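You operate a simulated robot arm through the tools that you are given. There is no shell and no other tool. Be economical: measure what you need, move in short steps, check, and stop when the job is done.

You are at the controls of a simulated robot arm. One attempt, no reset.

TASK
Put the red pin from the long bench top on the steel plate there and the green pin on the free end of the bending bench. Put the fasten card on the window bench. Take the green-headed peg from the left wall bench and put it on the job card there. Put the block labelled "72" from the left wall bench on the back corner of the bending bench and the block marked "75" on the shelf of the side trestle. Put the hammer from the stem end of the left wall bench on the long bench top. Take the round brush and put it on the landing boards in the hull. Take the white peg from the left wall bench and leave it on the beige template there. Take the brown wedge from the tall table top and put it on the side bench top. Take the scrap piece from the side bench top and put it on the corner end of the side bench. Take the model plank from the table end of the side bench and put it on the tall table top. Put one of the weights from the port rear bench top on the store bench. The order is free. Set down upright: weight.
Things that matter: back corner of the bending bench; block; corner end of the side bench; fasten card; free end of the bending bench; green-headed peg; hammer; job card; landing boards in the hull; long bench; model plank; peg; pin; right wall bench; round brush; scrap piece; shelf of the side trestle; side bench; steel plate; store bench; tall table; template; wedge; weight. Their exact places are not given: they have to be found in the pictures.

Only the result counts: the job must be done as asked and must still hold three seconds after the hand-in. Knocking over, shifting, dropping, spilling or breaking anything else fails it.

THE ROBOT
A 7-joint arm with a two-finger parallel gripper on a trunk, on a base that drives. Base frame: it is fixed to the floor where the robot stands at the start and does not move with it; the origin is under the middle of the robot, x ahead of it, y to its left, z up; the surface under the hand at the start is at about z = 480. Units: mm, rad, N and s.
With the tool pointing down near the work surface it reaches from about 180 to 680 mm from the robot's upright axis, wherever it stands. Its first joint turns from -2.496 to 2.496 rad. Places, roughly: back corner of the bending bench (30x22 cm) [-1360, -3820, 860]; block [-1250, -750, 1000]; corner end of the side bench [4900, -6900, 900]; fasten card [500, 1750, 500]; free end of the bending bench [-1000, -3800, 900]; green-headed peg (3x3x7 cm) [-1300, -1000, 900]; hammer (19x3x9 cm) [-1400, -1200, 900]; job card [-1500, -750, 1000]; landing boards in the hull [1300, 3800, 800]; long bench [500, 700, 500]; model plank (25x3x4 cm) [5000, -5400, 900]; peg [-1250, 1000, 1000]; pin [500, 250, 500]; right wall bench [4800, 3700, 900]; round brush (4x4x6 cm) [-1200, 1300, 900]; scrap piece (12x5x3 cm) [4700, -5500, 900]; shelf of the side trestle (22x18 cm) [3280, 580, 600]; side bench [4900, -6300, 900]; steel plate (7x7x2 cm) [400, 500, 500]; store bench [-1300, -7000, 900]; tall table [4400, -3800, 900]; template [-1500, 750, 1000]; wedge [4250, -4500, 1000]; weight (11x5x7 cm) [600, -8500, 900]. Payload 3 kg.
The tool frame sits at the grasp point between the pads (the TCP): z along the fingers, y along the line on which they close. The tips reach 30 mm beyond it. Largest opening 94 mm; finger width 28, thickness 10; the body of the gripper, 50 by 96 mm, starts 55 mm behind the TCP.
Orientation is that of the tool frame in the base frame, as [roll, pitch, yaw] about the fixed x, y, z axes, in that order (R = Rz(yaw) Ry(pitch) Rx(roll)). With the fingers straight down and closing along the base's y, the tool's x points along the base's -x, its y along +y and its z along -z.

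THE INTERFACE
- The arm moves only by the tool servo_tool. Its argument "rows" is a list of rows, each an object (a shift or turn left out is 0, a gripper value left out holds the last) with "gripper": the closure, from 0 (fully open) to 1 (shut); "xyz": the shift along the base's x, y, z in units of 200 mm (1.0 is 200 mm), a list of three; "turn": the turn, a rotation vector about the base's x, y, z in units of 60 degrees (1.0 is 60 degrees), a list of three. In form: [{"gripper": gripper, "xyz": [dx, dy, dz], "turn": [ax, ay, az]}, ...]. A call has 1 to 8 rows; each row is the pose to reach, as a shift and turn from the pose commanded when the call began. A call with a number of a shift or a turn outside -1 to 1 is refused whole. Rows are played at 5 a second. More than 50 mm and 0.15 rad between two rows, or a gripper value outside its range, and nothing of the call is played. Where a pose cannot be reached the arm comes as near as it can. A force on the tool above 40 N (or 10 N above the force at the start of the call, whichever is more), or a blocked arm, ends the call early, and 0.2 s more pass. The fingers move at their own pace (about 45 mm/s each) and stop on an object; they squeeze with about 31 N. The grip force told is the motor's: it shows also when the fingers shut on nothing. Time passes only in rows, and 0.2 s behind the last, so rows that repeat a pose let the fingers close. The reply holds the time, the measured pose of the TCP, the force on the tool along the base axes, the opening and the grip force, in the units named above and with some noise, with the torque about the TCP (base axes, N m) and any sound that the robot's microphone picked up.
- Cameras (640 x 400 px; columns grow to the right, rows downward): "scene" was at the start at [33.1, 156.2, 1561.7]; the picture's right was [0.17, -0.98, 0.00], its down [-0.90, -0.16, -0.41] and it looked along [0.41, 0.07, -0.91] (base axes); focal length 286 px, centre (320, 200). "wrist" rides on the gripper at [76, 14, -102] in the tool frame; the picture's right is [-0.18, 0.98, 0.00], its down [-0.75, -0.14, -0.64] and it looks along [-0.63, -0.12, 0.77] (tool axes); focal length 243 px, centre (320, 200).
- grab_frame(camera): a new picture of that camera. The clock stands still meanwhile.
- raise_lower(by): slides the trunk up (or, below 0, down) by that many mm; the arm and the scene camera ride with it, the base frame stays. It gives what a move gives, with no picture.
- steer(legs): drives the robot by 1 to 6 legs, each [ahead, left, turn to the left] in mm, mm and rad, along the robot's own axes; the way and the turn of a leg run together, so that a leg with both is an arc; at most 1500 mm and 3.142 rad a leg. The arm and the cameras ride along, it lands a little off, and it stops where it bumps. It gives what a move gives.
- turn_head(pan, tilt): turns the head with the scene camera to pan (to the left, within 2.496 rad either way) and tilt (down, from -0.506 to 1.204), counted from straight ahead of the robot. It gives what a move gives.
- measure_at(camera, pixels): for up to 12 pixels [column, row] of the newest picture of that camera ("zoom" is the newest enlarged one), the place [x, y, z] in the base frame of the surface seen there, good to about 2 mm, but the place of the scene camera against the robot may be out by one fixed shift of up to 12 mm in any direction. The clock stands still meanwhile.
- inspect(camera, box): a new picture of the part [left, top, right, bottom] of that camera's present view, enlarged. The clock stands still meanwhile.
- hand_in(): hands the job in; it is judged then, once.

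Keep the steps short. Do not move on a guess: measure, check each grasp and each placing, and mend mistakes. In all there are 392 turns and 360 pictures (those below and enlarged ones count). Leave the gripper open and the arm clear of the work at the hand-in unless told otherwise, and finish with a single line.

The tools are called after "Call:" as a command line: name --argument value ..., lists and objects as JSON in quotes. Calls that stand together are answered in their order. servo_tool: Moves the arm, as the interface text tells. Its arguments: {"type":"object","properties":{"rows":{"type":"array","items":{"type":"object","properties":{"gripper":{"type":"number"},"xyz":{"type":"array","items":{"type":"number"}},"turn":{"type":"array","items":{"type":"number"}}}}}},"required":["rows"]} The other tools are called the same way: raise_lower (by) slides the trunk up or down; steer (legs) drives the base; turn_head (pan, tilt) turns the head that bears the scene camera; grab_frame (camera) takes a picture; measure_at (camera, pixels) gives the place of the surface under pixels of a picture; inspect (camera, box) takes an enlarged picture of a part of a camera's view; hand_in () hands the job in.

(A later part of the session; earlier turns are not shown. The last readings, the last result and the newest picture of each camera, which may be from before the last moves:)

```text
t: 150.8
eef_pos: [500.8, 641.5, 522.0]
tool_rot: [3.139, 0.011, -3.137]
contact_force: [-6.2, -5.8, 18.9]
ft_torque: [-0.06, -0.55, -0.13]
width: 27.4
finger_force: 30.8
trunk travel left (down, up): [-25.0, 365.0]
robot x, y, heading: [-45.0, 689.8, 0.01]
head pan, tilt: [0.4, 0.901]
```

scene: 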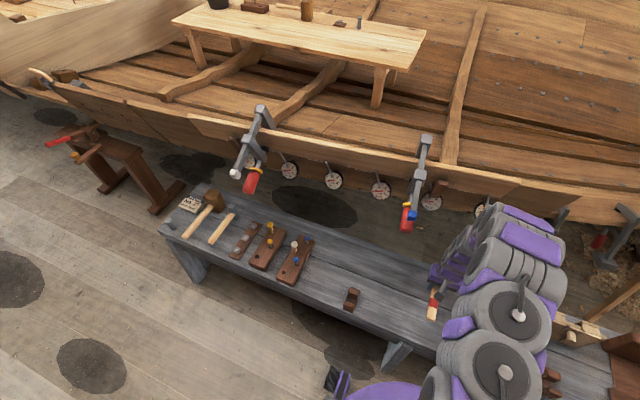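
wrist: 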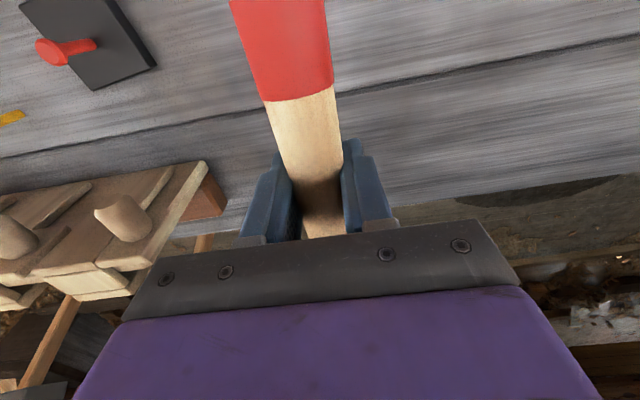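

In contact. Ease 1 mm, open, and rise.

Call:
servo_tool --rows '[{"xyz": [0, 0, 0.004]}, {"gripper": 0.65, "xyz": [0, 0, 0.004]}, {"gripper": 0.4, "xyz": [0, 0, 0.004]}, {"xyz": [0, 0, 0.004]}, {"xyz": [0, 0, 0.15]}, {"xyz": [0, 0, 0.35]}, {"xyz": [0, 0, 0.6]}, {"xyz": [0, 0, 0.8]}]'

Call:
grab_frame --camera "wrist"

```text
t: 152.6
eef_pos: [501.5, 641.6, 681.1]
tool_rot: [3.139, 0.01, -3.134]
contact_force: [0.2, -0.6, -0.9]
ft_torque: [0.03, 0.01, 0.0]
width: 56.2
finger_force: 0.1
trunk travel left (down, up): [-25.0, 365.0]
robot x, y, heading: [-43.8, 688.3, 0.008]
head pan, tilt: [0.4, 0.901]
```

```text
292 pictures are left
```

wrist: 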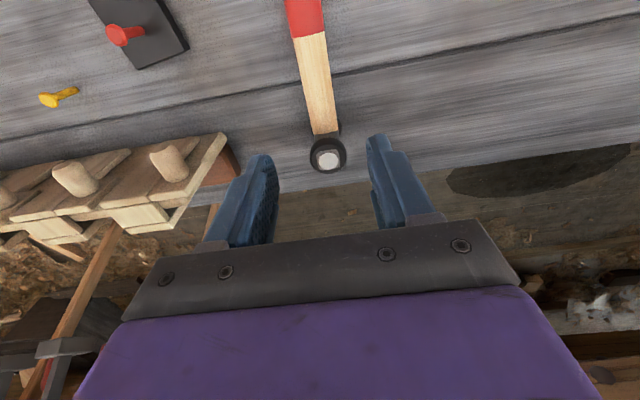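

Hammer stands on the long bench. Now to the left wall bench at y≈1000 (white peg, template, brush). Raise, retract, back, turn.

Call:
raise_lower --by 300

Call:
servo_tool --rows '[{"xyz": [-0.2, 0.05, 0.1]}, {"xyz": [-0.42, 0.1, 0.2]}, {"xyz": [-0.62, 0.15, 0.3]}, {"xyz": [-0.75, 0.2, 0.4]}, {"xyz": [-0.75, 0.2, 0.4]}]'

Call:
steer --legs '[[-300, 0, 0], [0, 0, 3.135], [0, -350, 0]]'

Call:
turn_head --pan -0.5 --tilt 0.9

Call:
grab_frame --camera "scene"

Call:
turn_head --pan 0.4 --tilt 0.9

Call:
grab_frame --camera "scene"

```text
t: 155.6
eef_pos: [501.9, 644.0, 980.0]
tool_rot: [3.141, 0.01, -3.136]
contact_force: [-0.1, -0.3, 0.5]
ft_torque: [-0.01, 0.02, 0.04]
width: 56.6
finger_force: 0.1
trunk travel left (down, up): [-325.0, 65.0]
robot x, y, heading: [-42.8, 689.7, 0.004]
head pan, tilt: [0.4, 0.901]
```

```text
t: 156.8
eef_pos: [354.2, 684.3, 1061.3]
tool_rot: [3.14, 0.01, -3.134]
contact_force: [0.1, -0.9, -0.2]
ft_torque: [0.01, -0.01, 0.01]
width: 56.7
finger_force: 0.0
trunk travel left (down, up): [-325.0, 65.0]
robot x, y, heading: [-45.2, 687.3, 0.013]
head pan, tilt: [0.4, 0.901]
```

```text
t: 168.0
eef_pos: [-737.8, 1043.5, 1061.0]
tool_rot: [-3.134, 0.01, -0.028]
contact_force: [-0.2, 0.0, -0.1]
ft_torque: [-0.01, 0.0, 0.0]
width: 56.3
finger_force: 0.1
trunk travel left (down, up): [-325.0, 65.0]
robot x, y, heading: [-342.2, 1032.0, 3.116]
head pan, tilt: [0.4, 0.901]
```

```text
t: 169.2
eef_pos: [-736.2, 1071.2, 1062.7]
tool_rot: [3.126, 0.011, -0.031]
contact_force: [0.2, 0.1, 0.4]
ft_torque: [-0.02, 0.02, -0.02]
width: 56.2
finger_force: 0.1
trunk travel left (down, up): [-325.0, 65.0]
robot x, y, heading: [-341.7, 1040.4, 3.12]
head pan, tilt: [-0.499, 0.901]
```

```text
291 pictures are left
```

scene: 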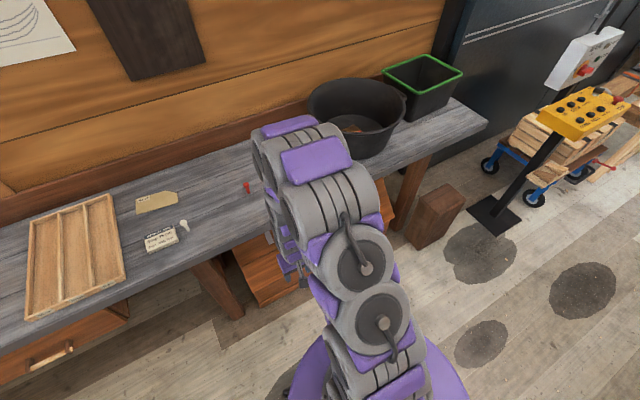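

```text
t: 170.4
eef_pos: [-735.9, 1050.5, 1062.2]
tool_rot: [3.141, 0.01, -0.028]
contact_force: [-0.7, -0.1, -0.4]
ft_torque: [0.03, 0.01, 0.01]
width: 56.4
finger_force: 0.1
trunk travel left (down, up): [-325.0, 65.0]
robot x, y, heading: [-341.2, 1030.0, 3.113]
head pan, tilt: [0.4, 0.901]
```

```text
290 pictures are left
```

scene: 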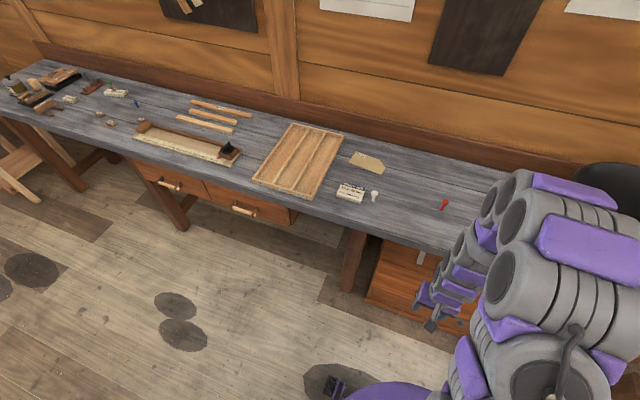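

White peg at (375,195), beige template at (367,162). Measure them, and zoom.

Call:
measure_at --camera "scene" --pixels '[[375, 194], [367, 162], [352, 155], [382, 172], [352, 165], [355, 192], [445, 204], [340, 200]]'

Call:
inspect --camera "scene" --box '[310, 130, 470, 230]'

```text
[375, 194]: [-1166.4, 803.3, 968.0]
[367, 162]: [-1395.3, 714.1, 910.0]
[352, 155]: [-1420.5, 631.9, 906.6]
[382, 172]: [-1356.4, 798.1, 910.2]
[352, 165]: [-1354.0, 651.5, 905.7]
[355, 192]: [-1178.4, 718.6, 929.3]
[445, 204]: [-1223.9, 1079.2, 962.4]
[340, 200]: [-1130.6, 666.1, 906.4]
```

```text
4.00 times, centred on (390, 180) of scene
```

zoom: 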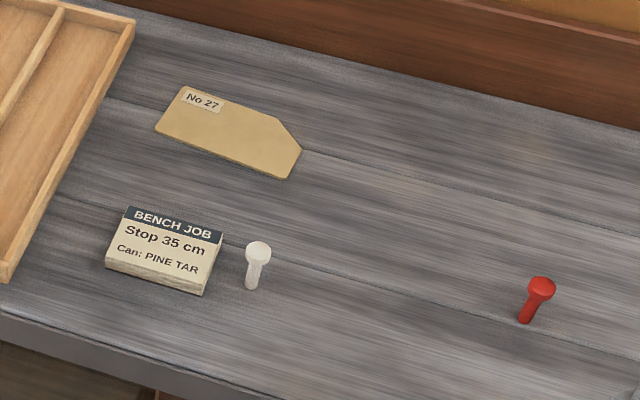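

The white peg is at about (-1166,803); template centre near (-1390,715). Check chest and legs under the bench for base clearance.

Call:
measure_at --camera "scene" --pixels '[[370, 300], [395, 318], [348, 285], [355, 235], [290, 212], [240, 205], [410, 240]]'

```text
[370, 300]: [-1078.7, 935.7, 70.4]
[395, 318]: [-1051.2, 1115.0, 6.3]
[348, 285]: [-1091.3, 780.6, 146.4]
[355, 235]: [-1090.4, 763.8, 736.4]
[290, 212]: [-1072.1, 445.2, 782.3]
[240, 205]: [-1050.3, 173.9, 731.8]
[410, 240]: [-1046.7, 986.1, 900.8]
```

Drive to about (-765, 780).

Call:
steer --legs '[[0, 0, 0.026], [300, 250, 0], [120, 0, 0]]'

Call:
servo_tool --rows '[{"gripper": 0.3}, {}]'

Call:
grab_frame --camera "wrist"

```text
t: 174.0
eef_pos: [-1152.6, 792.5, 1061.6]
tool_rot: [3.139, 0.009, 0.002]
contact_force: [-0.8, 0.0, -0.4]
ft_torque: [0.01, -0.01, -0.04]
width: 56.4
finger_force: 0.0
trunk travel left (down, up): [-325.0, 65.0]
robot x, y, heading: [-754.3, 784.4, -3.137]
head pan, tilt: [0.4, 0.901]
```

```text
t: 174.6
eef_pos: [-1150.9, 794.3, 1061.5]
tool_rot: [3.137, 0.012, 0.002]
contact_force: [0.1, -0.2, -0.4]
ft_torque: [-0.01, 0.02, 0.0]
width: 66.0
finger_force: 0.0
trunk travel left (down, up): [-325.0, 65.0]
robot x, y, heading: [-758.9, 783.2, -3.138]
head pan, tilt: [0.4, 0.901]
```

```text
288 pictures are left
```

wrist: 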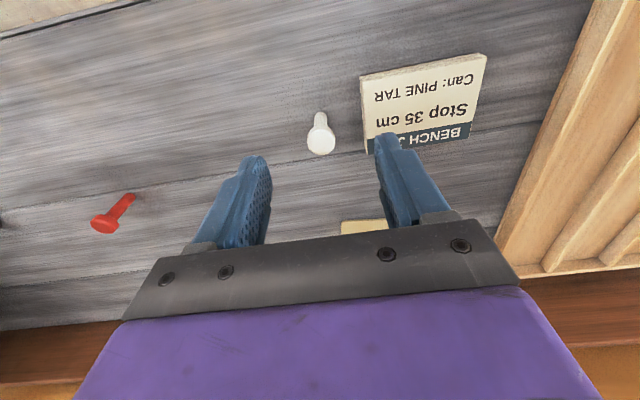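

Call:
measure_at --camera "wrist" --pixels '[[321, 140], [321, 146], [321, 120], [363, 100], [367, 145], [110, 215], [350, 228], [300, 100]]'

Call:
inspect --camera "wrist" --box '[240, 80, 400, 180]'

```text
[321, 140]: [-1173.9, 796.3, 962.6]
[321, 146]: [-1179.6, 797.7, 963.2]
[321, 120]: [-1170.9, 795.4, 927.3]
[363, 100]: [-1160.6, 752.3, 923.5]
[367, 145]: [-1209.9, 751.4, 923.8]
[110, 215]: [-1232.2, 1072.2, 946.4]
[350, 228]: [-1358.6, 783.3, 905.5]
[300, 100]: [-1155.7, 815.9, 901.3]
```

```text
4.00 times, centred on (320, 130) of wrist
```

zoom: 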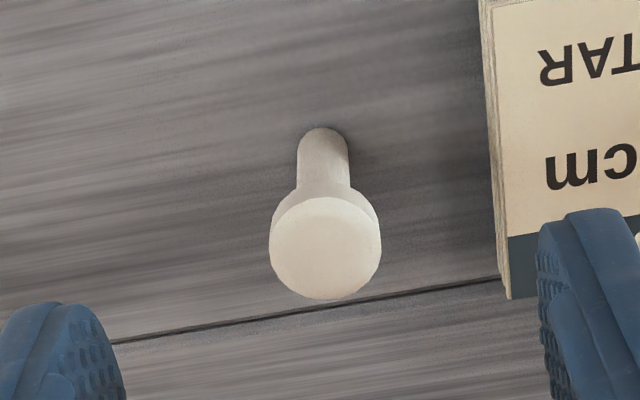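

Peg centre (-1176,797), card edge at y=752. Go down with ~45 mm opening.

Call:
servo_tool --rows '[{"gripper": 0.52, "xyz": [-0.125, 0.015, 0]}, {"xyz": [-0.125, 0.015, -0.2]}, {"xyz": [-0.125, 0.015, -0.4]}, {"xyz": [-0.125, 0.015, -0.4]}]'

Call:
inspect --camera "wrist" --box '[160, 50, 480, 250]'

```text
t: 175.6
eef_pos: [-1174.2, 796.5, 981.8]
tool_rot: [3.136, 0.012, 0.002]
contact_force: [-0.8, 0.6, 0.6]
ft_torque: [-0.02, 0.01, 0.0]
width: 44.9
finger_force: 0.1
trunk travel left (down, up): [-325.0, 65.0]
robot x, y, heading: [-755.2, 785.7, -3.142]
head pan, tilt: [0.4, 0.901]
```

```text
2.00 times, centred on (320, 150) of wrist
```

zoom: 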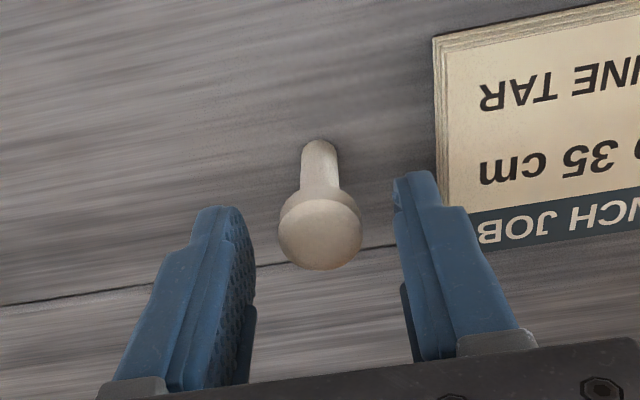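

Call:
servo_tool --rows '[{"xyz": [0, 0, -0.14]}, {"xyz": [0, 0, -0.14]}, {"gripper": 1, "xyz": [0, 0, -0.14]}, {"xyz": [0, 0, -0.14]}, {"xyz": [0, 0, -0.14]}, {"xyz": [0, 0, -0.14]}]'

Call:
servo_tool --rows '[{"xyz": [0, 0, 0.15]}, {"xyz": [0, 0, 0.35]}, {"xyz": [0, 0, 0.5]}, {"xyz": [-0.2, -0.1, 0.5]}, {"xyz": [-0.4, -0.2, 0.5]}, {"xyz": [-0.6, -0.3, 0.5]}, {"xyz": [-0.8, -0.38, 0.5]}, {"xyz": [-1.0, -0.41, 0.5]}]'

Call:
grab_frame --camera "wrist"

```text
t: 177.0
eef_pos: [-1174.3, 795.7, 954.9]
tool_rot: [3.137, 0.013, 0.001]
contact_force: [0.0, 0.2, 0.9]
ft_torque: [-0.02, -0.04, 0.0]
width: 23.5
finger_force: 31.0
trunk travel left (down, up): [-325.0, 65.0]
robot x, y, heading: [-759.3, 785.1, -3.14]
head pan, tilt: [0.4, 0.901]
```

```text
t: 178.8
eef_pos: [-1374.9, 714.1, 1054.1]
tool_rot: [3.137, 0.01, 0.002]
contact_force: [0.4, -0.7, 0.1]
ft_torque: [0.01, -0.04, 0.0]
width: 23.1
finger_force: 31.2
trunk travel left (down, up): [-325.0, 65.0]
robot x, y, heading: [-755.0, 781.8, -3.134]
head pan, tilt: [0.4, 0.901]
```

```text
285 pictures are left
```

wrist: 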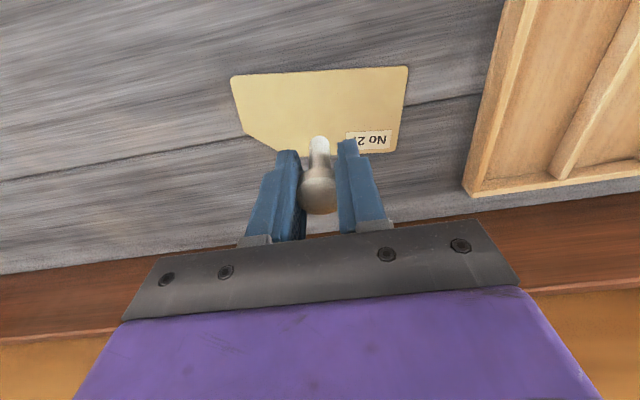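

Call:
measure_at --camera "wrist" --pixels '[[235, 80], [405, 70], [395, 148], [248, 130], [270, 105], [330, 100], [340, 120], [300, 140]]'

```text
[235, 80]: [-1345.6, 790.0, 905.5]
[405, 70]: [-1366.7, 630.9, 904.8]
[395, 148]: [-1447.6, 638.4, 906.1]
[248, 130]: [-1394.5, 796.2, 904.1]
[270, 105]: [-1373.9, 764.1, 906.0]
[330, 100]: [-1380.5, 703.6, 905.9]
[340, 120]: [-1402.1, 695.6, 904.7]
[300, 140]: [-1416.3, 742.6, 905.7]
```

Template centre ≈(-1397,712), top z 905.5. Lower the white peg there.

Call:
servo_tool --rows '[{"xyz": [-0.11, -0.01, -0.1]}, {"xyz": [-0.11, -0.01, -0.3]}, {"xyz": [-0.11, -0.01, -0.43]}, {"xyz": [-0.11, -0.01, -0.455]}, {"xyz": [-0.11, -0.01, -0.466]}, {"xyz": [-0.11, -0.01, -0.473]}, {"xyz": [-0.11, -0.01, -0.48]}, {"xyz": [-0.11, -0.01, -0.48]}]'

Call:
inspect --camera "wrist" --box '[200, 50, 440, 200]'

```text
t: 180.6
eef_pos: [-1398.9, 711.5, 959.8]
tool_rot: [3.135, 0.013, 0.002]
contact_force: [-1.3, -0.2, 19.6]
ft_torque: [-0.02, 0.12, -0.01]
width: 22.8
finger_force: 31.0
trunk travel left (down, up): [-325.0, 65.0]
robot x, y, heading: [-757.2, 782.8, -3.138]
head pan, tilt: [0.4, 0.901]
```

```text
2.67 times, centred on (320, 125) of wrist
```

zoom: 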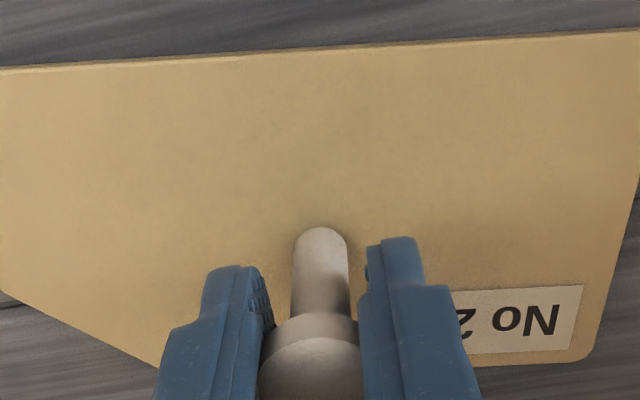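

Contact 20 N on the template. Ease, open, rise.

Call:
servo_tool --rows '[{"xyz": [0, 0, 0.009]}, {"gripper": 0.7, "xyz": [0, 0, 0.009]}, {"gripper": 0.45, "xyz": [0, 0, 0.009]}, {"xyz": [0, 0, 0.009]}, {"xyz": [0, 0, 0.1]}, {"xyz": [0, 0, 0.3]}, {"xyz": [0, 0, 0.5]}, {"xyz": [0.1, 0.1, 0.65]}]'

Call:
grab_frame --camera "wrist"

```text
t: 182.4
eef_pos: [-1374.4, 731.4, 1090.2]
tool_rot: [3.139, 0.014, 0.002]
contact_force: [-0.3, -0.1, -0.3]
ft_torque: [-0.02, 0.03, 0.03]
width: 51.9
finger_force: 0.1
trunk travel left (down, up): [-325.0, 65.0]
robot x, y, heading: [-756.5, 783.4, -3.136]
head pan, tilt: [0.4, 0.901]
```

```text
283 pictures are left
```

wrist: 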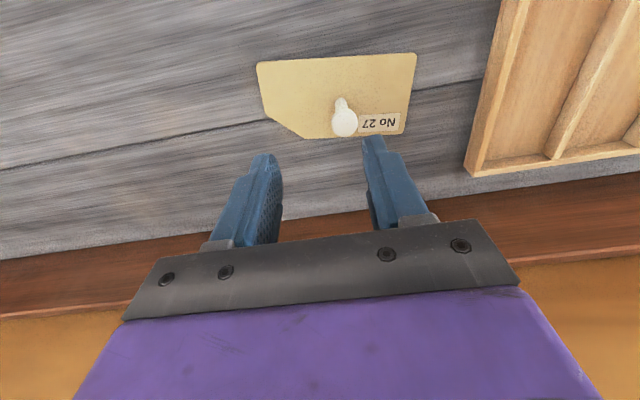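

White peg stands on the template. Retract and slide 330 mm right toward the round brush.

Call:
servo_tool --rows '[{"xyz": [0.2, 0, 0]}, {"xyz": [0.44, 0, 0]}, {"xyz": [0.68, 0, 0]}, {"xyz": [0.9, 0, 0]}, {"xyz": [1.0, 0, 0]}]'

Call:
steer --legs '[[0, -330, 0]]'

Call:
grab_frame --camera "wrist"

Call:
turn_head --pan -0.6 --tilt 1.0

Call:
grab_frame --camera "scene"

```text
t: 183.6
eef_pos: [-1178.2, 733.3, 1090.0]
tool_rot: [3.137, 0.014, 0.003]
contact_force: [0.7, -0.2, -0.1]
ft_torque: [-0.01, 0.03, -0.02]
width: 51.4
finger_force: 0.0
trunk travel left (down, up): [-325.0, 65.0]
robot x, y, heading: [-757.4, 781.8, -3.142]
head pan, tilt: [0.4, 0.901]
```

```text
t: 185.8
eef_pos: [-1177.5, 1051.2, 1089.1]
tool_rot: [-3.134, 0.013, 0.004]
contact_force: [0.4, -1.1, -0.2]
ft_torque: [0.03, 0.03, -0.01]
width: 51.9
finger_force: 0.0
trunk travel left (down, up): [-325.0, 65.0]
robot x, y, heading: [-759.0, 1115.7, -3.137]
head pan, tilt: [0.4, 0.901]
```

```text
282 pictures are left
```

wrist: 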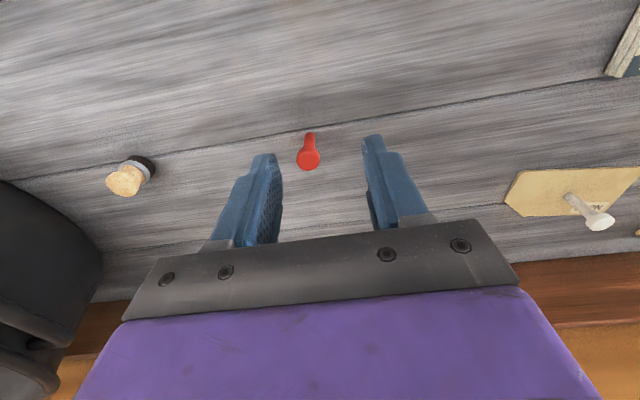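

```text
t: 187.1
eef_pos: [-1177.6, 1081.6, 1090.7]
tool_rot: [3.123, 0.014, 0.002]
contact_force: [0.1, 1.7, -0.8]
ft_torque: [-0.06, -0.01, -0.01]
width: 51.8
finger_force: 0.0
trunk travel left (down, up): [-325.0, 65.0]
robot x, y, heading: [-754.8, 1118.4, -3.139]
head pan, tilt: [-0.6, 1.0]
```

```text
281 pictures are left
```

scene: 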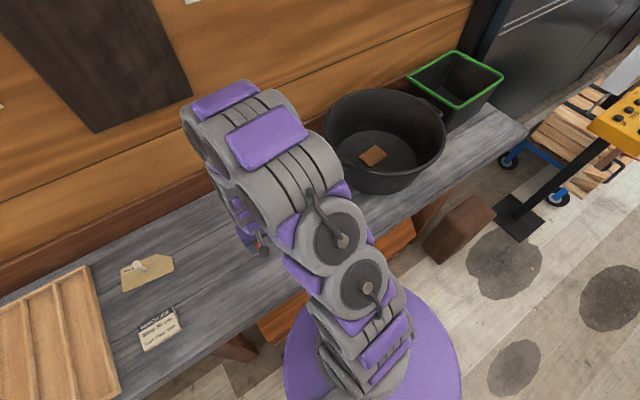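

The hand still sways after the drive; take a fresh wrist picture and measure the brush.

Call:
servo_tool --rows '[{"gripper": 0.2}, {}, {}, {}]'

Call:
grab_frame --camera "wrist"

Call:
inspect --camera "wrist" --box '[60, 100, 220, 250]'

Call:
measure_at --camera "wrist" --pixels '[[125, 180], [115, 180], [135, 178], [148, 170], [90, 240], [40, 200], [310, 155], [60, 330]]'

```text
t: 188.1
eef_pos: [-1177.3, 1071.6, 1089.5]
tool_rot: [3.131, 0.016, 0.005]
contact_force: [0.4, 0.5, 0.5]
ft_torque: [0.01, -0.04, -0.01]
width: 75.2
finger_force: 0.1
trunk travel left (down, up): [-325.0, 65.0]
robot x, y, heading: [-752.8, 1114.9, -3.135]
head pan, tilt: [-0.6, 1.0]
```

```text
280 pictures are left
```

wrist: 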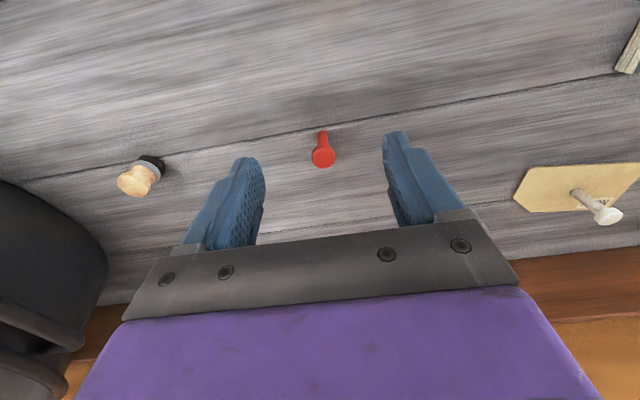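

```text
2.67 times, centred on (140, 175) of wrist
```

zoom: 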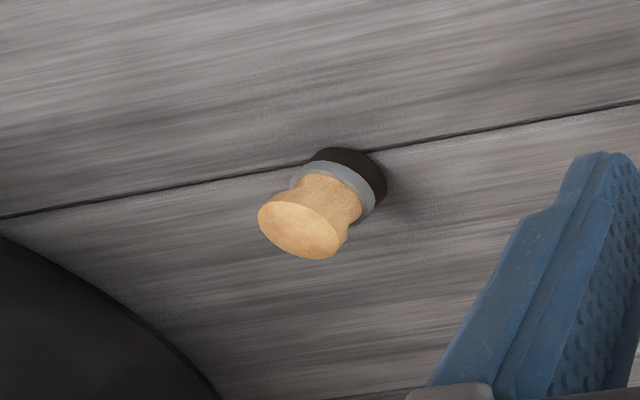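

```text
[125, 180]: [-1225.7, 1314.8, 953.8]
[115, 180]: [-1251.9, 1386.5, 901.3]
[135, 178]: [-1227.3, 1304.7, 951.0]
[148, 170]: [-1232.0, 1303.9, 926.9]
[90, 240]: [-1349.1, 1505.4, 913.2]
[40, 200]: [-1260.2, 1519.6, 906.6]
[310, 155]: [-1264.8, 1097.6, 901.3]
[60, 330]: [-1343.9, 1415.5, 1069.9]
```

Brush centre ≈(-1228,1310), top z 953; the pot is beyond y≈1400. Move above it.

Call:
servo_tool --rows '[{"xyz": [-0.05, 0.2, 0]}, {"xyz": [-0.1, 0.42, 0]}, {"xyz": [-0.15, 0.64, 0]}, {"xyz": [-0.2, 0.86, 0]}, {"xyz": [-0.2, 1.0, 0]}, {"xyz": [-0.2, 1.0, 0]}]'

Call:
grab_frame --camera "wrist"

```text
t: 189.5
eef_pos: [-1216.5, 1271.8, 1089.1]
tool_rot: [3.13, 0.013, 0.0]
contact_force: [-0.5, 0.3, -1.1]
ft_torque: [-0.03, 0.03, 0.0]
width: 75.2
finger_force: 0.1
trunk travel left (down, up): [-325.0, 65.0]
robot x, y, heading: [-755.0, 1114.2, -3.136]
head pan, tilt: [-0.6, 1.0]
```

```text
278 pictures are left
```

wrist: 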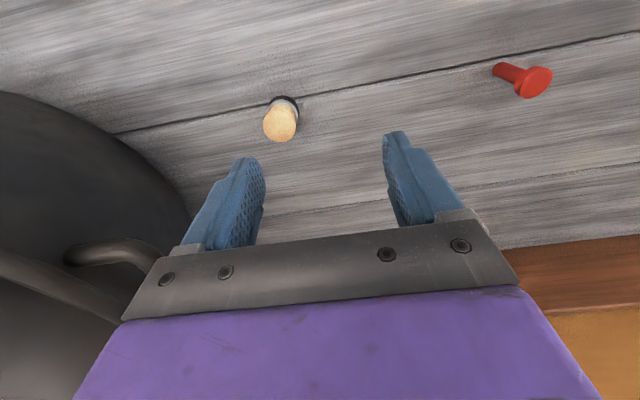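

The pot and its ear are close on the left; measure them and the brush.

Call:
measure_at --camera "wrist" --pixels '[[281, 124], [281, 130], [295, 100], [160, 190], [175, 230], [115, 245], [60, 270], [120, 150], [130, 310], [20, 120]]'

```text
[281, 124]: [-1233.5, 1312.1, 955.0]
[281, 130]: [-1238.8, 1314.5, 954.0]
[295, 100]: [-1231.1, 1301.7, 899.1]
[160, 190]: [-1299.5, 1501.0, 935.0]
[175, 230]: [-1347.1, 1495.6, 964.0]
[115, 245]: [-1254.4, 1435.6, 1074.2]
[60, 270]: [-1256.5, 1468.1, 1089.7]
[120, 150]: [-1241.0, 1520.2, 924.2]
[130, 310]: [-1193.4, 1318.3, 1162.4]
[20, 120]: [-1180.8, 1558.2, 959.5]
```

Brush centre (-1236,1313). Approach with 75 mm opening to z≈990.

Call:
servo_tool --rows '[{"xyz": [-0.098, 0.205, 0]}, {"xyz": [-0.098, 0.205, -0.2]}, {"xyz": [-0.098, 0.205, -0.4]}, {"xyz": [-0.098, 0.205, -0.5]}, {"xyz": [-0.098, 0.205, -0.5]}]'

Call:
inspect --camera "wrist" --box '[160, 50, 480, 250]'

```text
t: 190.7
eef_pos: [-1236.3, 1311.4, 989.7]
tool_rot: [3.132, 0.014, 0.003]
contact_force: [1.2, 0.4, 0.5]
ft_torque: [0.01, 0.02, 0.0]
width: 75.2
finger_force: 0.0
trunk travel left (down, up): [-325.0, 65.0]
robot x, y, heading: [-755.4, 1118.3, -3.144]
head pan, tilt: [-0.6, 1.0]
```

```text
2.00 times, centred on (320, 150) of wrist
```

zoom: 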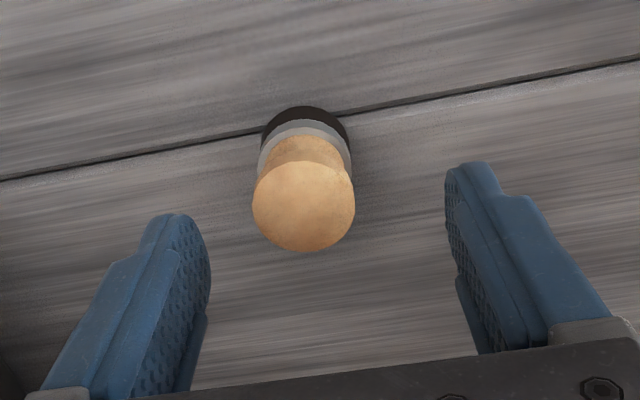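

Slight centring shift (+3 mm y), down to 940, close, lift.

Call:
servo_tool --rows '[{"xyz": [0, 0.015, -0.15]}, {"xyz": [0, 0.015, -0.25]}, {"xyz": [0, 0.015, -0.25]}, {"gripper": 1, "xyz": [0, 0.015, -0.25]}, {"xyz": [0, 0.015, -0.25]}, {"xyz": [0, 0.015, -0.25]}, {"xyz": [0, 0.015, -0.25]}]'

Call:
servo_tool --rows '[{"xyz": [0, 0, 0.15]}, {"xyz": [0, 0, 0.35]}, {"xyz": [0, 0, 0.6]}, {"xyz": [0.1, -0.1, 0.75]}, {"xyz": [0.25, -0.3, 0.8]}, {"xyz": [0.4, -0.5, 0.8]}, {"xyz": [0.5, -0.7, 0.8]}, {"xyz": [0.5, -0.9, 0.8]}]'

Call:
grab_frame --camera "wrist"

```text
t: 192.3
eef_pos: [-1235.9, 1314.1, 940.8]
tool_rot: [3.13, 0.013, 0.003]
contact_force: [-0.1, -0.2, 0.7]
ft_torque: [0.02, 0.04, 0.03]
width: 33.6
finger_force: 30.5
trunk travel left (down, up): [-325.0, 65.0]
robot x, y, heading: [-759.3, 1117.9, -3.144]
head pan, tilt: [-0.6, 1.0]
```

```text
refused: row 5 steps farther than a row can; nothing moved
```

```text
276 pictures are left
```

wrist: 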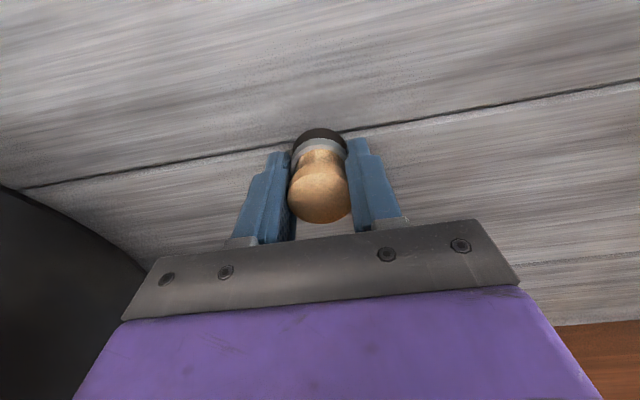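

Brush gripped (34 mm). Lift and retract.

Call:
servo_tool --rows '[{"xyz": [0, 0, 0.15]}, {"xyz": [0, 0, 0.35]}, {"xyz": [0, 0, 0.58]}, {"xyz": [0.1, -0.1, 0.7]}, {"xyz": [0.2, -0.28, 0.75]}, {"xyz": [0.3, -0.48, 0.75]}, {"xyz": [0.4, -0.68, 0.75]}, {"xyz": [0.4, -0.88, 0.75]}]'

Call:
grab_frame --camera "wrist"

```text
t: 194.1
eef_pos: [-1156.0, 1133.6, 1090.9]
tool_rot: [3.133, 0.014, 0.002]
contact_force: [-0.6, 1.2, -0.2]
ft_torque: [0.01, -0.02, -0.01]
width: 33.9
finger_force: 31.4
trunk travel left (down, up): [-325.0, 65.0]
robot x, y, heading: [-752.7, 1114.5, -3.144]
head pan, tilt: [-0.6, 1.0]
```

```text
275 pictures are left
```

wrist: 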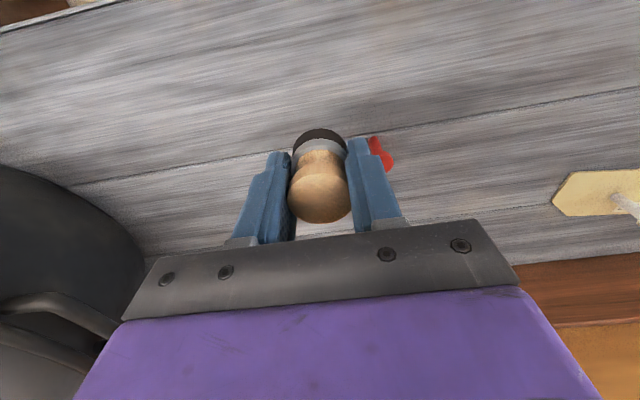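

Back away from the wall bench, turn to face the hull, and look for the landing boards.

Call:
steer --legs '[[-420, 0, 0], [0, 0, 3.14], [0, 1000, 0]]'

Call:
turn_head --pan 0.7 --tilt 0.5

Call:
grab_frame --camera "scene"

```text
t: 208.8
eef_pos: [61.9, 2103.3, 1091.5]
tool_rot: [3.132, 0.015, -3.124]
contact_force: [-0.8, -0.4, 0.2]
ft_torque: [-0.03, 0.02, -0.02]
width: 33.7
finger_force: 30.8
trunk travel left (down, up): [-325.0, 65.0]
robot x, y, heading: [-337.2, 2118.0, 0.018]
head pan, tilt: [-0.6, 1.0]
```

```text
t: 210.3
eef_pos: [60.5, 2103.8, 1091.1]
tool_rot: [3.134, 0.014, -3.122]
contact_force: [0.6, -0.5, -0.2]
ft_torque: [-0.03, 0.0, -0.03]
width: 33.4
finger_force: 31.4
trunk travel left (down, up): [-325.0, 65.0]
robot x, y, heading: [-336.7, 2117.8, 0.015]
head pan, tilt: [0.7, 0.499]
```

```text
274 pictures are left
```

scene: 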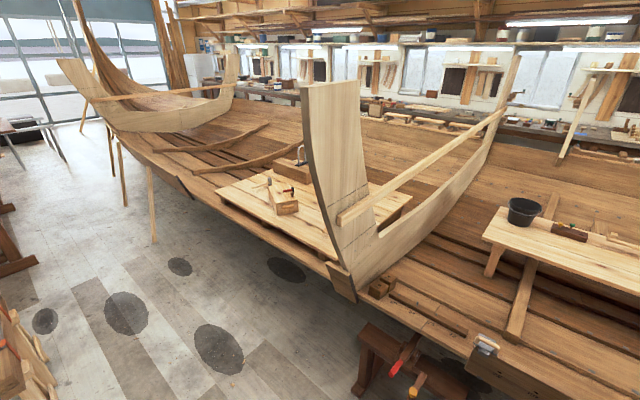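

Pale boards in the hull at about (330,210) beyond the frame. Measure.

Call:
measure_at --camera "scene" --pixels '[[240, 190], [270, 215], [310, 235], [255, 205], [285, 208], [390, 200], [220, 188], [330, 290], [335, 100], [360, 390], [150, 240], [280, 165]]'

Call:
inspect --camera "scene" --box '[180, 130, 420, 280]'

```text
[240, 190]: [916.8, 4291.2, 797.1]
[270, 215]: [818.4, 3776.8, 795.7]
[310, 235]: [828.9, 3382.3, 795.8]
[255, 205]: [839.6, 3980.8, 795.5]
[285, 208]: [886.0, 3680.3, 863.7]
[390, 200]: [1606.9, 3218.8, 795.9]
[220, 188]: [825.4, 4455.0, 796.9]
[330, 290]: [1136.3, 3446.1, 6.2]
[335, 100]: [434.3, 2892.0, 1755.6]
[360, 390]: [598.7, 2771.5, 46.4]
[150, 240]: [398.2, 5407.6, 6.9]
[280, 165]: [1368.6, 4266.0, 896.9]
```

```text
2.67 times, centred on (300, 205) of scene
```

zoom: 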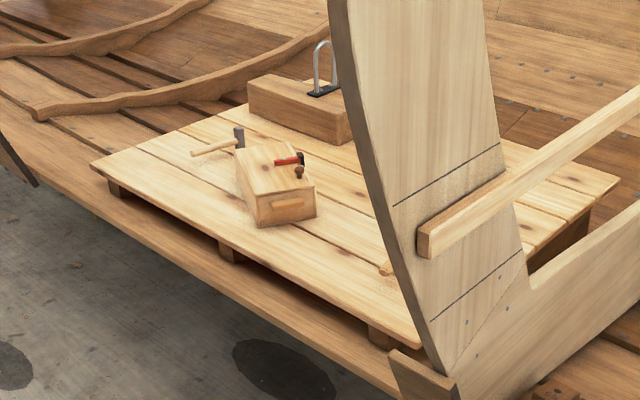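

Boards at z≈790, front edge x≈800. Check obstacles to the left before sliding to y≈4000.

Call:
measure_at --camera "scene" --pixels '[[25, 360], [40, 350], [30, 265], [180, 265], [120, 310], [215, 225], [180, 195], [225, 230]]'

Call:
turn_head --pan 1.5 --tilt 0.6

Call:
grab_frame --camera "scene"

```text
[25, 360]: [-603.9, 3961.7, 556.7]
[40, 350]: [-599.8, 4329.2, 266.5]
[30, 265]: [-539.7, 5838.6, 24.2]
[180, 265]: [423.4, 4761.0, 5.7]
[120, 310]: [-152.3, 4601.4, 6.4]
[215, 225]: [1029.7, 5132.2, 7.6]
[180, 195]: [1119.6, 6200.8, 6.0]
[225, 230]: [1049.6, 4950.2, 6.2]
```

```text
t: 211.4
eef_pos: [62.0, 2103.1, 1091.1]
tool_rot: [3.133, 0.014, -3.122]
contact_force: [-0.8, 0.1, 0.2]
ft_torque: [0.01, 0.03, 0.01]
width: 33.8
finger_force: 30.4
trunk travel left (down, up): [-325.0, 65.0]
robot x, y, heading: [-338.2, 2121.8, 0.018]
head pan, tilt: [1.499, 0.6]
```

```text
272 pictures are left
```

scene: 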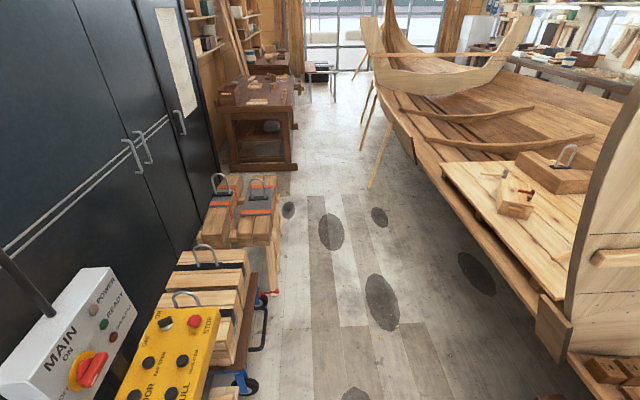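

Aisle is open between the cart (x≈-600) and hull. Drive to x≈-150, then left to y≈4000.

Call:
steer --legs '[[180, 0, -0.017], [0, 1500, 0], [0, 380, 0]]'

Call:
turn_head --pan 0.2 --tilt 0.8

Call:
grab_frame --camera "scene"

```text
t: 221.9
eef_pos: [268.8, 3941.5, 1091.4]
tool_rot: [3.129, 0.015, 3.122]
contact_force: [-0.4, 0.9, -0.6]
ft_torque: [-0.04, 0.0, -0.02]
width: 33.6
finger_force: 30.8
trunk travel left (down, up): [-325.0, 65.0]
robot x, y, heading: [-129.5, 3978.4, -0.021]
head pan, tilt: [1.499, 0.6]
```

```text
t: 223.3
eef_pos: [267.6, 3940.7, 1091.6]
tool_rot: [3.132, 0.016, 3.121]
contact_force: [0.1, -0.2, -0.4]
ft_torque: [-0.03, 0.02, 0.0]
width: 34.0
finger_force: 30.9
trunk travel left (down, up): [-325.0, 65.0]
robot x, y, heading: [-126.2, 3974.6, -0.024]
head pan, tilt: [0.201, 0.799]
```

```text
271 pictures are left
```

scene: 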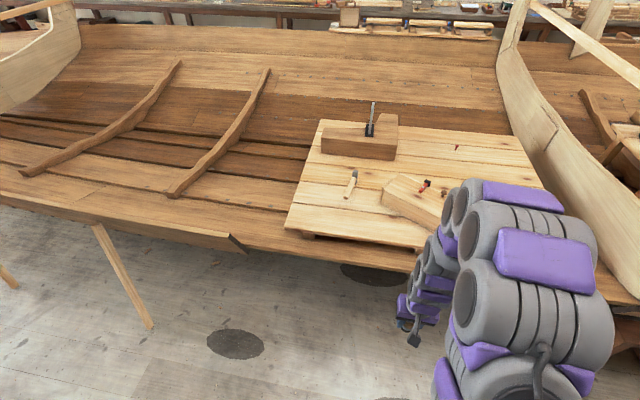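

Measure the front-left zone of the boards and the items on it.

Call:
measure_at --camera "scene" --pixels '[[287, 225], [335, 213], [360, 222], [400, 235], [352, 192], [385, 200], [410, 250], [300, 240], [322, 125], [345, 170], [270, 252]]'

Call:
inspect --camera "scene" --box '[260, 100, 480, 280]'

```text
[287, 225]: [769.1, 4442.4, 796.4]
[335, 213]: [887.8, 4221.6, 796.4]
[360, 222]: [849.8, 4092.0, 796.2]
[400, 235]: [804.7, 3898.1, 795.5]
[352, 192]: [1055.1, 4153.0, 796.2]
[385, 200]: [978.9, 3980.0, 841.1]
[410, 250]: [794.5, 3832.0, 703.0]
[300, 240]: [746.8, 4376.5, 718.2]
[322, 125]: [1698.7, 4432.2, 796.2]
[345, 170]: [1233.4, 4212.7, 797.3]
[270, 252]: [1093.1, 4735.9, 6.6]
```

```text
2.22 times, centred on (370, 190) of scene
```

zoom: 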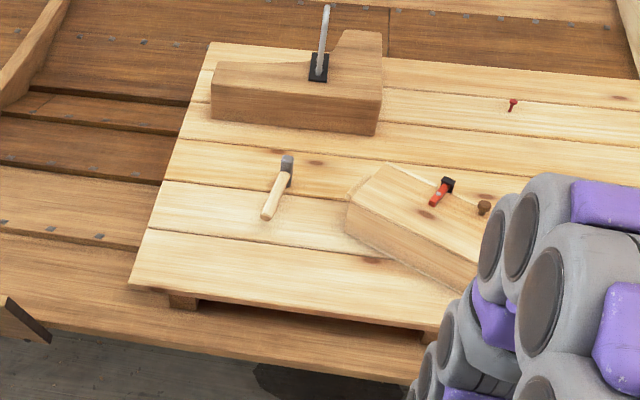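

Free spot around (870,4180). Drive 430 ahead and 110 left.

Call:
steer --legs '[[0, 0, 0.022], [430, 110, 0]]'

Call:
servo_tool --rows '[{}, {}, {}]'

Call:
grab_frame --camera "wrist"

```text
t: 226.3
eef_pos: [695.7, 4071.5, 1091.8]
tool_rot: [3.141, 0.015, -3.141]
contact_force: [0.4, -0.5, -0.8]
ft_torque: [0.03, 0.02, 0.03]
width: 33.7
finger_force: 30.8
trunk travel left (down, up): [-325.0, 65.0]
robot x, y, heading: [295.9, 4086.4, -0.005]
head pan, tilt: [0.201, 0.799]
```

```text
t: 227.2
eef_pos: [693.6, 4069.3, 1092.2]
tool_rot: [3.14, 0.018, -3.141]
contact_force: [-0.6, 0.5, -0.8]
ft_torque: [0.01, 0.03, 0.0]
width: 34.0
finger_force: 30.7
trunk travel left (down, up): [-325.0, 65.0]
robot x, y, heading: [299.6, 4085.9, -0.005]
head pan, tilt: [0.201, 0.799]
```

```text
269 pictures are left
```

wrist: 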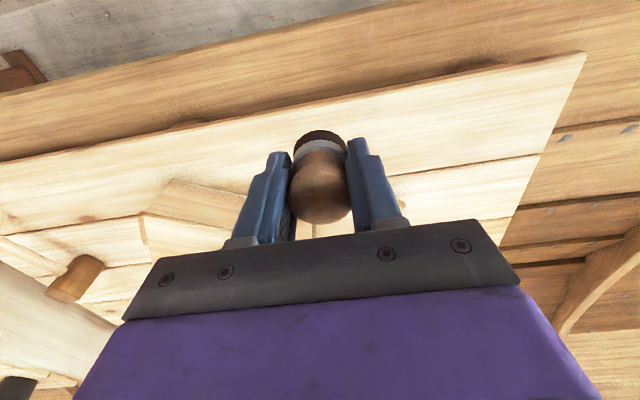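

Move over (880,4180), going down to ~960 first.

Call:
servo_tool --rows '[{"xyz": [0.17, 0.1, 0]}, {"xyz": [0.34, 0.2, 0]}, {"xyz": [0.5, 0.33, 0]}, {"xyz": [0.68, 0.44, 0]}, {"xyz": [0.85, 0.55, 0]}, {"xyz": [0.93, 0.55, -0.2]}, {"xyz": [0.93, 0.55, -0.42]}, {"xyz": [0.93, 0.55, -0.65]}]'

Call:
grab_frame --camera "wrist"

Call:
measure_at --camera "wrist" --pixels '[[320, 90], [250, 120], [400, 130], [320, 130], [220, 150]]'

```text
t: 228.9
eef_pos: [880.5, 4180.1, 959.3]
tool_rot: [3.14, 0.016, 3.141]
contact_force: [0.7, 1.0, 0.6]
ft_torque: [0.02, 0.04, 0.02]
width: 33.6
finger_force: 30.7
trunk travel left (down, up): [-325.0, 65.0]
robot x, y, heading: [295.4, 4085.1, -0.004]
head pan, tilt: [0.201, 0.799]
```

```text
268 pictures are left
```

wrist: 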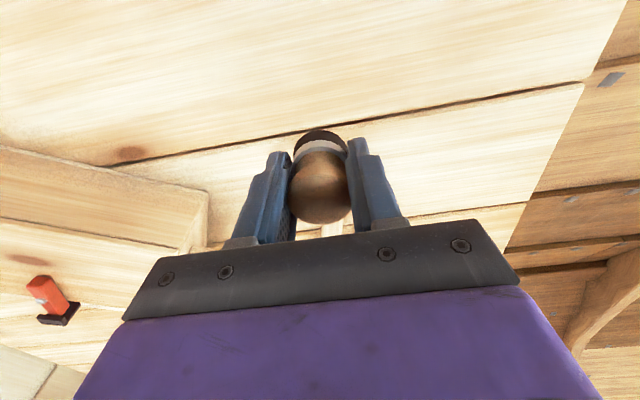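

```text
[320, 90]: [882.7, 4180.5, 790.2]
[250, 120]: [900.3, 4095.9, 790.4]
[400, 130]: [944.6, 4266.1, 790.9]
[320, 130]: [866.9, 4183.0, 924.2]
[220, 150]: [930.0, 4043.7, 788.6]
```

Surface 790.5, flat spot. Lower to ~832 then creep.

Call:
servo_tool --rows '[{"xyz": [0, 0, -0.22]}, {"xyz": [0, 0, -0.44]}, {"xyz": [0, 0, -0.6]}, {"xyz": [0, 0, -0.63]}, {"xyz": [0, 0, -0.642]}, {"xyz": [0, 0, -0.65]}, {"xyz": [0, 0, -0.656]}, {"xyz": [0, 0, -0.656]}]'

```text
t: 230.8
eef_pos: [878.7, 4179.1, 831.0]
tool_rot: [3.141, 0.019, 3.141]
contact_force: [0.3, 0.1, 0.3]
ft_torque: [0.01, 0.01, -0.04]
width: 33.8
finger_force: 31.0
trunk travel left (down, up): [-325.0, 65.0]
robot x, y, heading: [298.4, 4086.9, -0.01]
head pan, tilt: [0.201, 0.799]
```

Call:
servo_tool --rows '[{"xyz": [0, 0, -0.008]}, {"xyz": [0, 0, -0.015]}, {"xyz": [0, 0, -0.02]}, {"xyz": [0, 0, -0.02]}]'

```text
t: 231.8
eef_pos: [880.6, 4179.6, 828.0]
tool_rot: [3.14, 0.019, 3.141]
contact_force: [5.4, -0.9, 25.1]
ft_torque: [-0.03, -0.13, -0.02]
width: 33.8
finger_force: 31.5
trunk travel left (down, up): [-325.0, 65.0]
robot x, y, heading: [295.7, 4083.1, -0.002]
head pan, tilt: [0.201, 0.799]
```

Contact. Release and rise.

Call:
servo_tool --rows '[{"xyz": [0, 0, 0.008]}, {"gripper": 0.5, "xyz": [0, 0, 0.008]}, {"gripper": 0.25, "xyz": [0, 0, 0.008]}, {"xyz": [0, 0, 0.008]}, {"xyz": [0, 0, 0.15]}, {"xyz": [0, 0, 0.4]}, {"xyz": [0, 0, 0.65]}, {"xyz": [0, 0, 0.85]}]'

Call:
grab_frame --camera "wrist"

```text
t: 233.6
eef_pos: [882.2, 4179.4, 998.2]
tool_rot: [3.141, 0.017, -3.141]
contact_force: [0.0, 0.0, -0.6]
ft_torque: [-0.03, -0.01, -0.02]
width: 70.5
finger_force: 0.0
trunk travel left (down, up): [-325.0, 65.0]
robot x, y, heading: [297.7, 4084.3, -0.005]
head pan, tilt: [0.201, 0.799]
```

```text
267 pictures are left
```

wrist: 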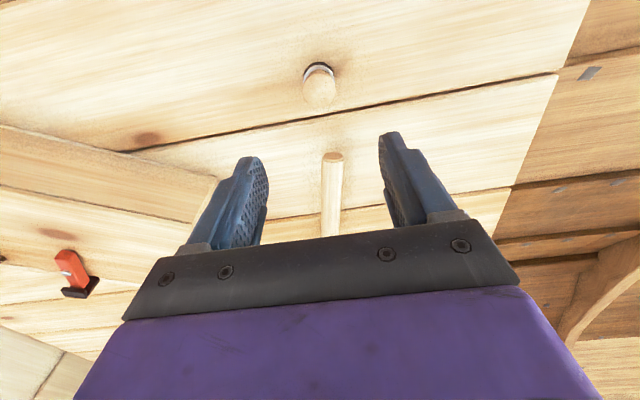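

Brush stands. Now the fasten card: retract, back off and slide right to y≈1700.

Call:
servo_tool --rows '[{"xyz": [-0.2, 0, 0.1]}, {"xyz": [-0.4, -0.1, 0.2]}, {"xyz": [-0.6, -0.2, 0.3]}, {"xyz": [-0.8, -0.3, 0.35]}, {"xyz": [-0.95, -0.4, 0.35]}]'

Call:
steer --legs '[[-450, 0, 0.005], [0, -1500, 0], [0, -830, 0]]'

Call:
turn_head --pan 0.5 --tilt 0.9

Call:
grab_frame --camera "scene"

```text
t: 234.8
eef_pos: [690.0, 4100.4, 1067.6]
tool_rot: [3.138, 0.019, -3.141]
contact_force: [0.0, -1.0, -0.3]
ft_torque: [0.01, -0.03, 0.0]
width: 70.4
finger_force: 0.0
trunk travel left (down, up): [-325.0, 65.0]
robot x, y, heading: [297.1, 4088.3, -0.001]
head pan, tilt: [0.201, 0.799]
```

```text
t: 248.7
eef_pos: [229.4, 1742.4, 1068.2]
tool_rot: [-3.139, 0.018, 3.138]
contact_force: [-0.3, -0.3, -0.4]
ft_torque: [-0.02, -0.02, 0.0]
width: 70.4
finger_force: 0.0
trunk travel left (down, up): [-325.0, 65.0]
robot x, y, heading: [-165.1, 1726.0, -0.001]
head pan, tilt: [0.201, 0.799]
```

```text
t: 249.4
eef_pos: [228.8, 1740.0, 1068.6]
tool_rot: [3.139, 0.018, 3.138]
contact_force: [-0.6, -0.5, 0.4]
ft_torque: [0.04, 0.02, 0.02]
width: 70.1
finger_force: 0.1
trunk travel left (down, up): [-325.0, 65.0]
robot x, y, heading: [-164.3, 1724.5, -0.007]
head pan, tilt: [0.499, 0.901]
```

```text
266 pictures are left
```

scene: 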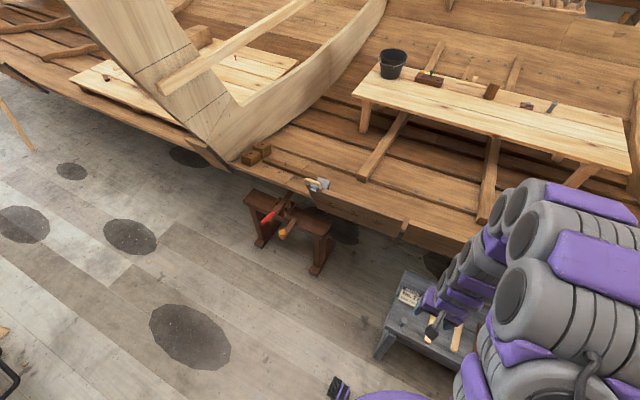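

The card is at scene (409,297). Look with the wrist camera.

Call:
grab_frame --camera "wrist"

Call:
inspect --camera "scene" --box '[360, 260, 480, 360]'

Call:
measure_at --camera "scene" --pixels '[[409, 297], [400, 300], [418, 295], [391, 298], [430, 330], [265, 218], [440, 345]]'

```text
265 pictures are left
```

wrist: 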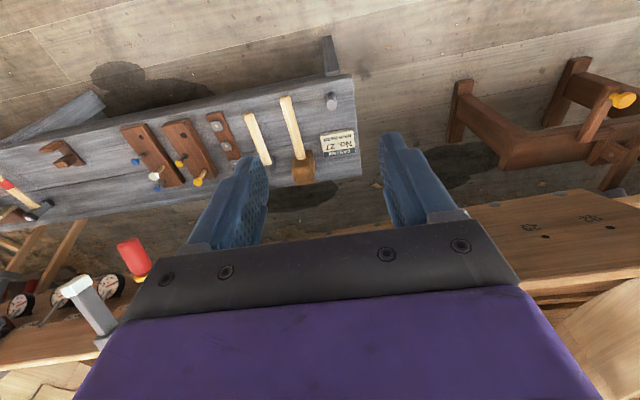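

```text
4.00 times, centred on (420, 310) of scene
```

zoom: 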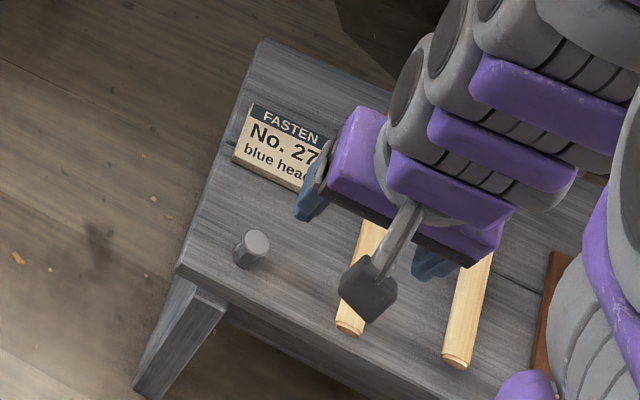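

```text
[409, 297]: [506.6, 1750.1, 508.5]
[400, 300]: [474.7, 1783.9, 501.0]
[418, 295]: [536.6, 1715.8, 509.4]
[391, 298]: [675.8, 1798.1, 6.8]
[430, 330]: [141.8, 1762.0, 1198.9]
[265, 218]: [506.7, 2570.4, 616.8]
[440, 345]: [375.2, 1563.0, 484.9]
```

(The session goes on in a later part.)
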